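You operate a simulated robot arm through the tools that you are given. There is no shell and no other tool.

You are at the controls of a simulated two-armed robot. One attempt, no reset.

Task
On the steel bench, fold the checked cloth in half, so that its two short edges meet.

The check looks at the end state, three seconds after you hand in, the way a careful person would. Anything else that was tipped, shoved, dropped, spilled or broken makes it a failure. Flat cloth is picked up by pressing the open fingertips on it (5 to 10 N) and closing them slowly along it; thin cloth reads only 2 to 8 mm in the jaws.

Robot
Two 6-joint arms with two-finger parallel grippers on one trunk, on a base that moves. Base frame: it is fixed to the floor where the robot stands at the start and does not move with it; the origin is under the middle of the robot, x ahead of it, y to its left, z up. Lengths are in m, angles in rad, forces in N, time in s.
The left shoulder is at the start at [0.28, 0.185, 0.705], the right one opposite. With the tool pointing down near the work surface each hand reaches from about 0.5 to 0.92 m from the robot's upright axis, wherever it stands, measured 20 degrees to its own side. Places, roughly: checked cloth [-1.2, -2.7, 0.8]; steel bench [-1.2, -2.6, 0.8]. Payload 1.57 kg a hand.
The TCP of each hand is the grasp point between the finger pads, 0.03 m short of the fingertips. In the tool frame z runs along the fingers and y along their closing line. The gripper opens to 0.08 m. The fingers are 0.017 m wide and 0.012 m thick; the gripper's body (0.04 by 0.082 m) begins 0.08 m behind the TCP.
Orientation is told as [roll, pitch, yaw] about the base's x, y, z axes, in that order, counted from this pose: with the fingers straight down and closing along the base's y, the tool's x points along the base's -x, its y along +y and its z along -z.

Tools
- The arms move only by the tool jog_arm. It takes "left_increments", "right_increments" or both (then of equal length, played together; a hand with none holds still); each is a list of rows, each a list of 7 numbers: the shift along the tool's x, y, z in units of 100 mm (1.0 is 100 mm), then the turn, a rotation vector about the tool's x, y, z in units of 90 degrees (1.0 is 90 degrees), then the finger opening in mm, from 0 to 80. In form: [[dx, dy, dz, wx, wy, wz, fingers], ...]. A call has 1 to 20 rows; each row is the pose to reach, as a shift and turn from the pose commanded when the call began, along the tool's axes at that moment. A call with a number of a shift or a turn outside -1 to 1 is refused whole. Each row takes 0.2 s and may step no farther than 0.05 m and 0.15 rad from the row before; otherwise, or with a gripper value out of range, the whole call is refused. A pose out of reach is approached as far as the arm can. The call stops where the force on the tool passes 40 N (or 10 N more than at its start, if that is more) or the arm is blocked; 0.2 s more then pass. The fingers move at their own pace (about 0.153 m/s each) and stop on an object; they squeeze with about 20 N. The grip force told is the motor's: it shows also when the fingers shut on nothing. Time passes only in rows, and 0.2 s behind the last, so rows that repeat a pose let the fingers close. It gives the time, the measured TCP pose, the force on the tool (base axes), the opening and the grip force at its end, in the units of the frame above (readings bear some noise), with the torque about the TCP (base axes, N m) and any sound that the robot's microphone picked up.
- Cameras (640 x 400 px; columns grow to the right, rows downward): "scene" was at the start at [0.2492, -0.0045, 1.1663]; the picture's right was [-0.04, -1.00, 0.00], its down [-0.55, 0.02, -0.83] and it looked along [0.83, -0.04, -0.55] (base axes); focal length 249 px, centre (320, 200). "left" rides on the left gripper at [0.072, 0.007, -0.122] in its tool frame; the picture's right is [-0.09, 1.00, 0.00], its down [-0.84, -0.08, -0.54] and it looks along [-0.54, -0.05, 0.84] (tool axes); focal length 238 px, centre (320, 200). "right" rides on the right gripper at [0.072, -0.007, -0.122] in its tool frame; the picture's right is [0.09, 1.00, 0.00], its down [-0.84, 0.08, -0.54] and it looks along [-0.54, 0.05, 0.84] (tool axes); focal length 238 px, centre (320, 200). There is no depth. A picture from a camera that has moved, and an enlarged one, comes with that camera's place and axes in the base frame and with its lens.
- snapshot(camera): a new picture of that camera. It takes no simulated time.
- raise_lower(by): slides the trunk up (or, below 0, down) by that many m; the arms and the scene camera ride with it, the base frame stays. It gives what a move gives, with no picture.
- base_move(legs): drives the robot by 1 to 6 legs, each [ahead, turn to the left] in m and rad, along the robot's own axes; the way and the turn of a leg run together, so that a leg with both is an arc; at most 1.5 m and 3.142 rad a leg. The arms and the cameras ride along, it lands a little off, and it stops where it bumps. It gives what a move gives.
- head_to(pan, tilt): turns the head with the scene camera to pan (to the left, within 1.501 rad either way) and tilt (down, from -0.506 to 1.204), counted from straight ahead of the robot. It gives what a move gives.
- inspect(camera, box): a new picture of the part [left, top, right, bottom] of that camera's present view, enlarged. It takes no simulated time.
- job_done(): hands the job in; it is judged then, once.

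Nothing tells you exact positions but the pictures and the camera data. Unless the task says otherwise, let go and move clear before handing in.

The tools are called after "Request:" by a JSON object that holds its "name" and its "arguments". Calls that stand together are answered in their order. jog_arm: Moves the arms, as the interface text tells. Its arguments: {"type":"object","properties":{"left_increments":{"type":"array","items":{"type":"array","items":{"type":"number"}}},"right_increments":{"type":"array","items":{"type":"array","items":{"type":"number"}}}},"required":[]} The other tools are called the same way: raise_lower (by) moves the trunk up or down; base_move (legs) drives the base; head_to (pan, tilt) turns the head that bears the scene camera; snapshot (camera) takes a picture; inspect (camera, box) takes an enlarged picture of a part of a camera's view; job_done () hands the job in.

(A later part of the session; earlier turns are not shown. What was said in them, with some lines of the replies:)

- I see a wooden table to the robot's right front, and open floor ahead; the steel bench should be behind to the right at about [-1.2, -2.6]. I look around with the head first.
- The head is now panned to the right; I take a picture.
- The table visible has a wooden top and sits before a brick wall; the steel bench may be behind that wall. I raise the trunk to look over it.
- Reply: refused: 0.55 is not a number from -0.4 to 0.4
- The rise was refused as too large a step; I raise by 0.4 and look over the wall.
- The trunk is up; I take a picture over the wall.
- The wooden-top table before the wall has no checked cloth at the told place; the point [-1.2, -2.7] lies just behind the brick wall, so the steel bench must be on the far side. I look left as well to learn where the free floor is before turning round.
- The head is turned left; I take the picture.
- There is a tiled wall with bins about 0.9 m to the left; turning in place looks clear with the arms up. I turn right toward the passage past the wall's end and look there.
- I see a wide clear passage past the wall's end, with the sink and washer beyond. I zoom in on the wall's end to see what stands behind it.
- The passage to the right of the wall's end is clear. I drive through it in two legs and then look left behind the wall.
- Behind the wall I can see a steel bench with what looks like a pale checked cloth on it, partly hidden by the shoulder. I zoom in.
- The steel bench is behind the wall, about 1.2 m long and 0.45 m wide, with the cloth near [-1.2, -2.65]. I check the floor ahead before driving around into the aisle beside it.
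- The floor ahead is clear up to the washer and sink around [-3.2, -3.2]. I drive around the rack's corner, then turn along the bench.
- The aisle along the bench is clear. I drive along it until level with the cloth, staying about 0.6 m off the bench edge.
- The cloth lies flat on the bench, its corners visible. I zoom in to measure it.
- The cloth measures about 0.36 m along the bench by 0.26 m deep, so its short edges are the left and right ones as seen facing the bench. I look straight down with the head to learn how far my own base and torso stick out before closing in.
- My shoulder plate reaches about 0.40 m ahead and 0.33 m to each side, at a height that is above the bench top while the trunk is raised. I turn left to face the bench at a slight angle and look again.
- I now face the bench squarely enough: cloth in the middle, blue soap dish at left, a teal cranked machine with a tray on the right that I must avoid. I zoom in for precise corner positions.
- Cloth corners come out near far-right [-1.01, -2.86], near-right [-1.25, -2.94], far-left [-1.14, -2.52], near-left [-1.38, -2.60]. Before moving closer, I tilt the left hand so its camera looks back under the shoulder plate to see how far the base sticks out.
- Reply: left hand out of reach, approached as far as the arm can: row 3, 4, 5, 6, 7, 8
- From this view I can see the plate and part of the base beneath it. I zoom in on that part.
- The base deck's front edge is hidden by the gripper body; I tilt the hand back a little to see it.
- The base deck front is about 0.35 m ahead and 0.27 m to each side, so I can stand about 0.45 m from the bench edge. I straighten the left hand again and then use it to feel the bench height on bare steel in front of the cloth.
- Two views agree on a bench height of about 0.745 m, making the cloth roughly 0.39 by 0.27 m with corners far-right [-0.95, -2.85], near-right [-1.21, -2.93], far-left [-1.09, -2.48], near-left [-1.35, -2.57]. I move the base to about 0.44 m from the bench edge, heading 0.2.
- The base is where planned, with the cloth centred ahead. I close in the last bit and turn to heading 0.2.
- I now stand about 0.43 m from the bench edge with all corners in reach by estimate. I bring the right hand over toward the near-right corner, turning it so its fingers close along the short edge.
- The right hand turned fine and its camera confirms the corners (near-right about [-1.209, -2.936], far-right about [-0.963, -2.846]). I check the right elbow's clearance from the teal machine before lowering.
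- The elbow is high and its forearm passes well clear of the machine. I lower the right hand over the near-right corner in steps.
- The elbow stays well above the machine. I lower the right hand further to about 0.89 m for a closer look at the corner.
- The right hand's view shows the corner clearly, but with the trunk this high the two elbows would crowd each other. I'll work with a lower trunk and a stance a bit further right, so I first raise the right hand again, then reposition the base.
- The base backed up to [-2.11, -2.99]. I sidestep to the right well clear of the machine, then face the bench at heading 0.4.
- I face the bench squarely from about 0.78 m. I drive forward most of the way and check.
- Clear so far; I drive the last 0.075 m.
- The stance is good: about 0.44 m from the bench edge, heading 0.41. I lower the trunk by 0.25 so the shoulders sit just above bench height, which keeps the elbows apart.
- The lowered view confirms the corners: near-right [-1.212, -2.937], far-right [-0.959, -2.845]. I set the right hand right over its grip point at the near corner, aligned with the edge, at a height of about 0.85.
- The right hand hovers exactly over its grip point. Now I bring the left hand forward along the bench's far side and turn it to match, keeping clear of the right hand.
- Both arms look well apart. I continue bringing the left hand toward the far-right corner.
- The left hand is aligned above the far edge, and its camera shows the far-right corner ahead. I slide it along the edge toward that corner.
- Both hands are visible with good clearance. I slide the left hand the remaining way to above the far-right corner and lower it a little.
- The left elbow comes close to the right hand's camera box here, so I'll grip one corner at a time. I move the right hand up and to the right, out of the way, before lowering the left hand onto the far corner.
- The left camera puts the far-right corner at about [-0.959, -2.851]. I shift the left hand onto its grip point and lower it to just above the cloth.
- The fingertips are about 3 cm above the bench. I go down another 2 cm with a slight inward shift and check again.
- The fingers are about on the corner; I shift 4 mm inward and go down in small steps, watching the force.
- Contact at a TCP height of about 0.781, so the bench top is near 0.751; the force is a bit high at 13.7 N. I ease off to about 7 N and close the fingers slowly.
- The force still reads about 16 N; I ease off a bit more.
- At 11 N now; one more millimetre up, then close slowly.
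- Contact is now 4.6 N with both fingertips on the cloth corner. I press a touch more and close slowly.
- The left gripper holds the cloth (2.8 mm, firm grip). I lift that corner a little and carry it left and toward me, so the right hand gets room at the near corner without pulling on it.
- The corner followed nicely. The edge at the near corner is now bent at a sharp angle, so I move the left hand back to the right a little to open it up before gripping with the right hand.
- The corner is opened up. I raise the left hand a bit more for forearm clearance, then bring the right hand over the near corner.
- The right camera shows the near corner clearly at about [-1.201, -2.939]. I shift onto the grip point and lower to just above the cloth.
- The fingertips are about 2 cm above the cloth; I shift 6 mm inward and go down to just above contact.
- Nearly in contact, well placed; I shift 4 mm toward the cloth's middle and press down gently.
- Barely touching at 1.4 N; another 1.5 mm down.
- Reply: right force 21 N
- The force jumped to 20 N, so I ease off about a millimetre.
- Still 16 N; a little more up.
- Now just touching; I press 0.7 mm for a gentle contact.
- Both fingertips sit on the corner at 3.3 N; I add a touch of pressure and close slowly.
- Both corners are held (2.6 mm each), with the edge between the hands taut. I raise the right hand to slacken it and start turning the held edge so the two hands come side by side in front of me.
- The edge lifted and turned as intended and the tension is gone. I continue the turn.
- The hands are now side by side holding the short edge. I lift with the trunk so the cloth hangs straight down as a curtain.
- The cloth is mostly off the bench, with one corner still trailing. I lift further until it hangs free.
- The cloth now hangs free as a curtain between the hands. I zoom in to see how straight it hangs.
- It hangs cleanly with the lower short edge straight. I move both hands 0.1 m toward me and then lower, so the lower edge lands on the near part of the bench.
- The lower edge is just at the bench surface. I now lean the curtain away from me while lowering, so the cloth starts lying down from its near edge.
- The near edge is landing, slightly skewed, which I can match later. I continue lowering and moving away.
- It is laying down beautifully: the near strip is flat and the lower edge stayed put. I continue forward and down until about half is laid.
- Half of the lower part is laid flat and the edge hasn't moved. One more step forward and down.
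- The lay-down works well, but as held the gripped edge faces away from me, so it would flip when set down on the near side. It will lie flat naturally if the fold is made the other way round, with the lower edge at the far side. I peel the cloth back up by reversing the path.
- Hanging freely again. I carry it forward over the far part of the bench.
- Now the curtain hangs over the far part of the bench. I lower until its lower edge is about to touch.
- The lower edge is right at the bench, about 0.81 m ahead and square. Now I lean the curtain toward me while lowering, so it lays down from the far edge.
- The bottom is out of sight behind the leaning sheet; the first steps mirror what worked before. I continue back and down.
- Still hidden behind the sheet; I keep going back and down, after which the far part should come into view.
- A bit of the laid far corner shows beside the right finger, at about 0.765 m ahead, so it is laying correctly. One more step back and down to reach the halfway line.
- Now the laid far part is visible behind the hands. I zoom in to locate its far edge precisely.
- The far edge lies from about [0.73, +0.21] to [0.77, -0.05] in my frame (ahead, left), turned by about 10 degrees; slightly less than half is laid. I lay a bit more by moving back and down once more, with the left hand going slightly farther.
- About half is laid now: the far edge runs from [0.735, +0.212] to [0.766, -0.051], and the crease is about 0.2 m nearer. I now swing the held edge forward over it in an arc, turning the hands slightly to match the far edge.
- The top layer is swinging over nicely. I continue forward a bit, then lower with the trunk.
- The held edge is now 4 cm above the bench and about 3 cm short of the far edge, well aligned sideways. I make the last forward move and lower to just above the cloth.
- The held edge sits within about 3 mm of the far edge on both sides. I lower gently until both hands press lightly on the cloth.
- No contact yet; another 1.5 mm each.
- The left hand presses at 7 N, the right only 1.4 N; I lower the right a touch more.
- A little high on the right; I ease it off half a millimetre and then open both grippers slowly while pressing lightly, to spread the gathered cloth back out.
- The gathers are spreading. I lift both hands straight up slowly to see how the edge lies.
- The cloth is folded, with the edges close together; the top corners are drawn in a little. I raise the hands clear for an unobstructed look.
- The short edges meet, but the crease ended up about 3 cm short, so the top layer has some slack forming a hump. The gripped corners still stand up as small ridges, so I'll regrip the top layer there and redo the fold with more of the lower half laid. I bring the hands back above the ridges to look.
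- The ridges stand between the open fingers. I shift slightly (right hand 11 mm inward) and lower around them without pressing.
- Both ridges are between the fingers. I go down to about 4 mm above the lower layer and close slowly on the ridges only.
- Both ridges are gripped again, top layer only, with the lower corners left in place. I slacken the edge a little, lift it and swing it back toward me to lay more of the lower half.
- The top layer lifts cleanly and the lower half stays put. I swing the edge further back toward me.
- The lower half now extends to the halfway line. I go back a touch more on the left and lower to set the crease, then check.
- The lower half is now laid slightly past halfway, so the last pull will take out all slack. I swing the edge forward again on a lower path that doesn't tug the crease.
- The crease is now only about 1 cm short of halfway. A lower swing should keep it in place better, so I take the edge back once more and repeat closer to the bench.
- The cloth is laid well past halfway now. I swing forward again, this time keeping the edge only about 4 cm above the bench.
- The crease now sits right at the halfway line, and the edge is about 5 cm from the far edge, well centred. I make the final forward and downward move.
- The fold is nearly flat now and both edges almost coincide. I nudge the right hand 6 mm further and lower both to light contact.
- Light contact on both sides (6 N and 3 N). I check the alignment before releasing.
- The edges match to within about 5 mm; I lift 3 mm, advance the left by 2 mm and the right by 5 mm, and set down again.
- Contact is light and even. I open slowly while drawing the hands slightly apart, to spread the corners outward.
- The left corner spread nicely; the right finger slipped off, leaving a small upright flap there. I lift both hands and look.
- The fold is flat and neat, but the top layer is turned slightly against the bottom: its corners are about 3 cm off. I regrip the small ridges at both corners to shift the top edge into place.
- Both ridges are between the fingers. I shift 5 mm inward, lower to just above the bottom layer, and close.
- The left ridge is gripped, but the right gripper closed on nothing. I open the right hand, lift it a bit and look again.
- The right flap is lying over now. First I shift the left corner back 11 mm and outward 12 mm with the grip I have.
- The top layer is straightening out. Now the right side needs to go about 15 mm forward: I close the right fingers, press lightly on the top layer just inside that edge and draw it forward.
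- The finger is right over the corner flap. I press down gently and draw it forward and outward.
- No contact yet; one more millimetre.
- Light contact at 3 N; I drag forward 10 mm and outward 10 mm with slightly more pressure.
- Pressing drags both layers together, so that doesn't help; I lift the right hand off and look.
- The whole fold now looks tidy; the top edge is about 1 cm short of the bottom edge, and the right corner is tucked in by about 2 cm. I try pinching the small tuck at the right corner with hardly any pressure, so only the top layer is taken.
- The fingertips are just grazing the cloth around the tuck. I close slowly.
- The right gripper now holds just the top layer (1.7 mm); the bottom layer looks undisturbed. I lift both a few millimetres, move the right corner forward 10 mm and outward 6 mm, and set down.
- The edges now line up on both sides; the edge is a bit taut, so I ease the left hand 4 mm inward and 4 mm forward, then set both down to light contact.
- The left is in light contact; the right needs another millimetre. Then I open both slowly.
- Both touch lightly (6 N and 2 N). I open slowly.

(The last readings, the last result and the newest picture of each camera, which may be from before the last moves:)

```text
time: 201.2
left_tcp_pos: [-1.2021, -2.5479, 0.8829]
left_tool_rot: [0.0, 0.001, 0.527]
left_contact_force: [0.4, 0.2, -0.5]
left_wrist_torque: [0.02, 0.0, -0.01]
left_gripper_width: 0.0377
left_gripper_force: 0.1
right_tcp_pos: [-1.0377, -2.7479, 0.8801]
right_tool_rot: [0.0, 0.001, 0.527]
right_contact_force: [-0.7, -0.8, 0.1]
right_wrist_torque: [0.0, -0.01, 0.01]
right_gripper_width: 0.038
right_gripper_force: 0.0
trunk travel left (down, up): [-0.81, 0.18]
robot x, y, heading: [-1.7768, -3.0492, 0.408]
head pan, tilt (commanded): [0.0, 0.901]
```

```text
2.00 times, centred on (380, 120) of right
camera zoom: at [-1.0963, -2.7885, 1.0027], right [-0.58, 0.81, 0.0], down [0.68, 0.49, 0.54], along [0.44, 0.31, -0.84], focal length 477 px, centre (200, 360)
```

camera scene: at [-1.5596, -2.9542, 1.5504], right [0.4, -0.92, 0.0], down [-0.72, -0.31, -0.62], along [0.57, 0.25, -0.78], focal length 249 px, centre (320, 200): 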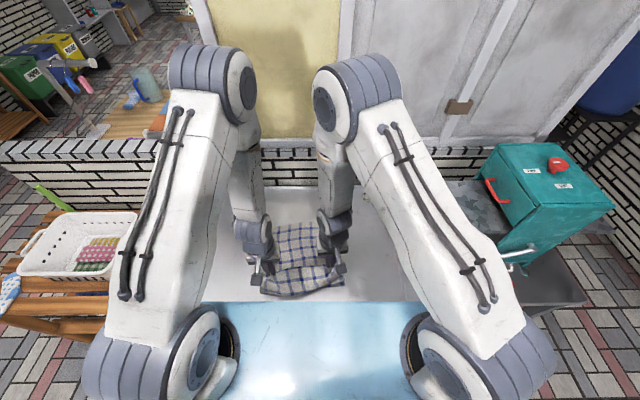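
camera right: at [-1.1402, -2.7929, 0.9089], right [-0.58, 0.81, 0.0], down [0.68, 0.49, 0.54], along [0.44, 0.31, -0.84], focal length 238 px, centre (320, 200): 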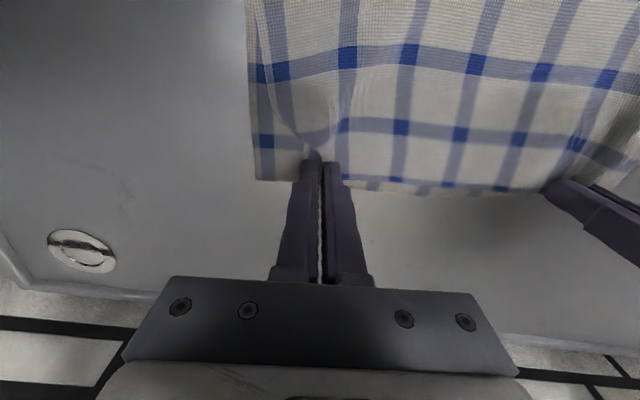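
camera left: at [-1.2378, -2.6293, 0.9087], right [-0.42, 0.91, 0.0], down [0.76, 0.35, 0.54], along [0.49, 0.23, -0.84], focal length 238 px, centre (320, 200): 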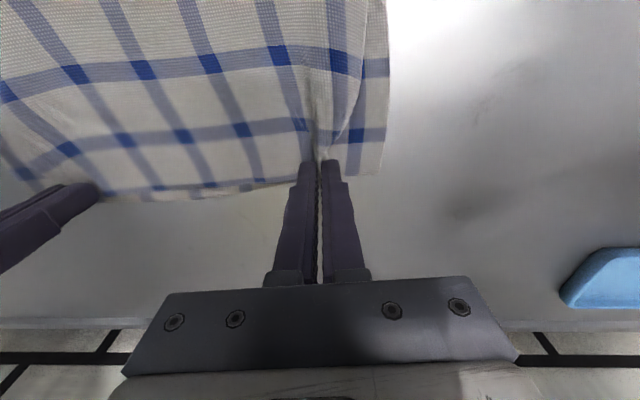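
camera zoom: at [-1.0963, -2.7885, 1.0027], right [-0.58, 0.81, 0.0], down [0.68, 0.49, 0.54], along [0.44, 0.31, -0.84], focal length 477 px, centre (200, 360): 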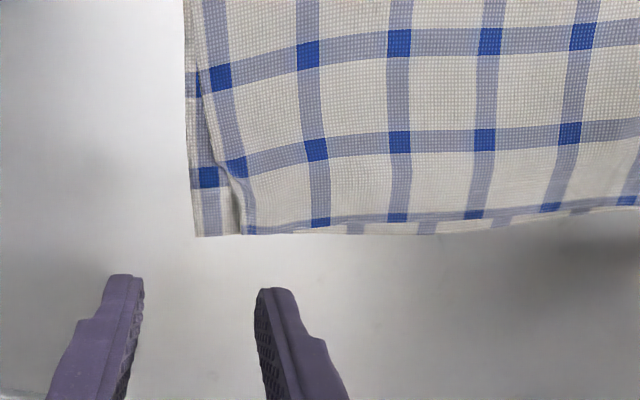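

The fold now looks very good: flat, crease at the middle, and the two short edges lie on each other within a few millimetres along their length, with the corners drawn in only about 2 cm. I raise both hands well clear.

Request:
{"name": "jog_arm", "arguments": {"left_increments": [[0, 0, -0.3, 0, 0, 0, 38], [0.1, 0, -0.6, 0, 0, 0, 38], [0.3, 0, -1.0, 0, 0, 0, 38]], "right_increments": [[0, 0, -0.3, 0, 0, 0, 38], [0.1, 0, -0.6, 0, 0, 0, 38], [0.3, 0, -1.0, 0, 0, 0, 38]]}}

Request:
{"name": "jog_arm", "arguments": {"left_increments": [[0.1, 0, -0.3, 0, 0, 0, 38], [0.3, 0, -0.6, 0, 0, 0, 38], [0.6, 0, -1.0, 0, 0, 0, 38]], "right_increments": [[0.1, 0, -0.3, 0, 0, 0, 38], [0.3, 0, -0.6, 0, 0, 0, 38], [0.6, 0, -1.0, 0, 0, 0, 38]]}}

Request:
{"name": "base_move", "arguments": {"legs": [[-0.2, 0.0]]}}

Request:
{"name": "snapshot", "arguments": {"camera": "scene"}}

Request:
{"name": "inspect", "arguments": {"camera": "scene", "box": [220, 110, 400, 230]}}

```text
time: 202.0
left_tcp_pos: [-1.226, -2.5645, 0.981]
left_tool_rot: [0.001, 0.0, 0.526]
left_contact_force: [0.9, -0.1, 0.4]
left_wrist_torque: [-0.04, 0.02, 0.0]
left_gripper_width: 0.0381
left_gripper_force: 0.0
right_tcp_pos: [-1.0653, -2.7636, 0.9801]
right_tool_rot: [0.001, -0.001, 0.526]
right_contact_force: [0.0, 0.6, 0.7]
right_wrist_torque: [-0.02, 0.02, 0.02]
right_gripper_width: 0.038
right_gripper_force: 0.2
trunk travel left (down, up): [-0.81, 0.18]
robot x, y, heading: [-1.7769, -3.0469, 0.414]
head pan, tilt (commanded): [0.0, 0.901]
```

```text
time: 202.8
left_tcp_pos: [-1.2783, -2.5952, 1.0835]
left_tool_rot: [-0.001, -0.001, 0.526]
left_contact_force: [-0.2, 0.3, 0.1]
left_wrist_torque: [-0.05, 0.03, 0.0]
left_gripper_width: 0.0382
left_gripper_force: 0.0
right_tcp_pos: [-1.1193, -2.7947, 1.0831]
right_tool_rot: [-0.001, 0.001, 0.527]
right_contact_force: [0.8, 1.3, -0.2]
right_wrist_torque: [0.0, 0.02, 0.02]
right_gripper_width: 0.038
right_gripper_force: 0.0
trunk travel left (down, up): [-0.81, 0.18]
robot x, y, heading: [-1.7768, -3.0495, 0.409]
head pan, tilt (commanded): [0.0, 0.901]
```

```text
time: 204.4
left_tcp_pos: [-1.462, -2.6751, 1.0822]
left_tool_rot: [0.001, 0.0, 0.525]
left_contact_force: [-0.4, 0.3, -0.1]
left_wrist_torque: [-0.03, -0.01, -0.03]
left_gripper_width: 0.0381
left_gripper_force: 0.1
right_tcp_pos: [-1.302, -2.8744, 1.0818]
right_tool_rot: [-0.001, -0.001, 0.526]
right_contact_force: [0.4, -0.4, 0.2]
right_wrist_torque: [0.01, 0.0, -0.01]
right_gripper_width: 0.0379
right_gripper_force: 0.0
trunk travel left (down, up): [-0.81, 0.18]
robot x, y, heading: [-1.9631, -3.124, 0.409]
head pan, tilt (commanded): [0.0, 0.901]
```

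```text
taken
camera scene: at [-1.7429, -3.0337, 1.5503], right [0.4, -0.92, 0.0], down [-0.72, -0.31, -0.62], along [0.57, 0.25, -0.78], focal length 249 px, centre (320, 200)
```

scene: 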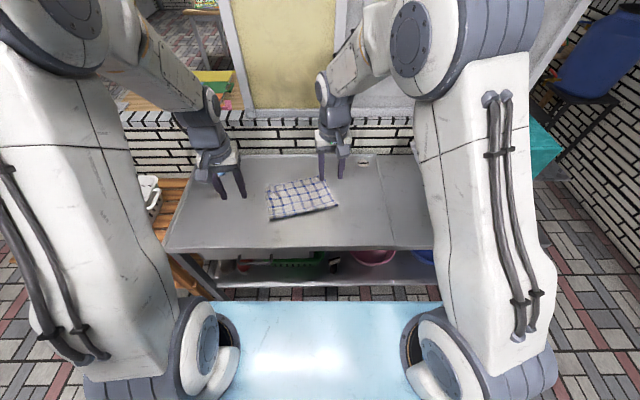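

```text
3.33 times, centred on (310, 170) of scene
camera zoom: at [-1.7429, -3.0337, 1.5503], right [0.4, -0.92, 0.0], down [-0.72, -0.31, -0.62], along [0.57, 0.25, -0.78], focal length 829 px, centre (353, 300)
```

zoom: 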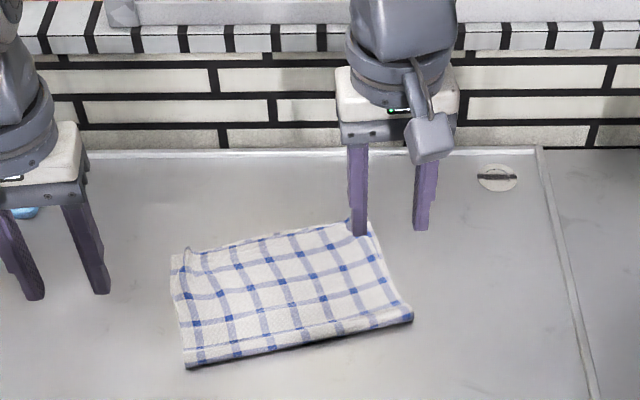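

The hands are clear; the cloth lies folded flat in half on the steel bench with its short edges together, and nothing else on the bench has moved. I hand the job in.

Request:
{"name": "job_done", "arguments": {}}

```text
The job is handed in.
```

The checked cloth is folded in half on the steel bench, with its two short edges lying on each other. The job is handed in; I don't have the check's verdict.

- **Fold:** it lies flat, with the crease at about the middle of the cloth. Along most of their length the short edges match to about 5 mm.
- **Corners:** the two upper corners are drawn in about 2 to 2.5 cm where the grippers held them, so they don't sit exactly over the lower ones.
- **Position:** I had to lift the whole cloth to turn it, so it now lies at a different angle on the bench than before.
- **Everything else:** I felt no bumps or blocked moves, and the soap dish and the teal machine showed no sign of having moved. I let go, raised both hands clear and backed the robot off before handing in.
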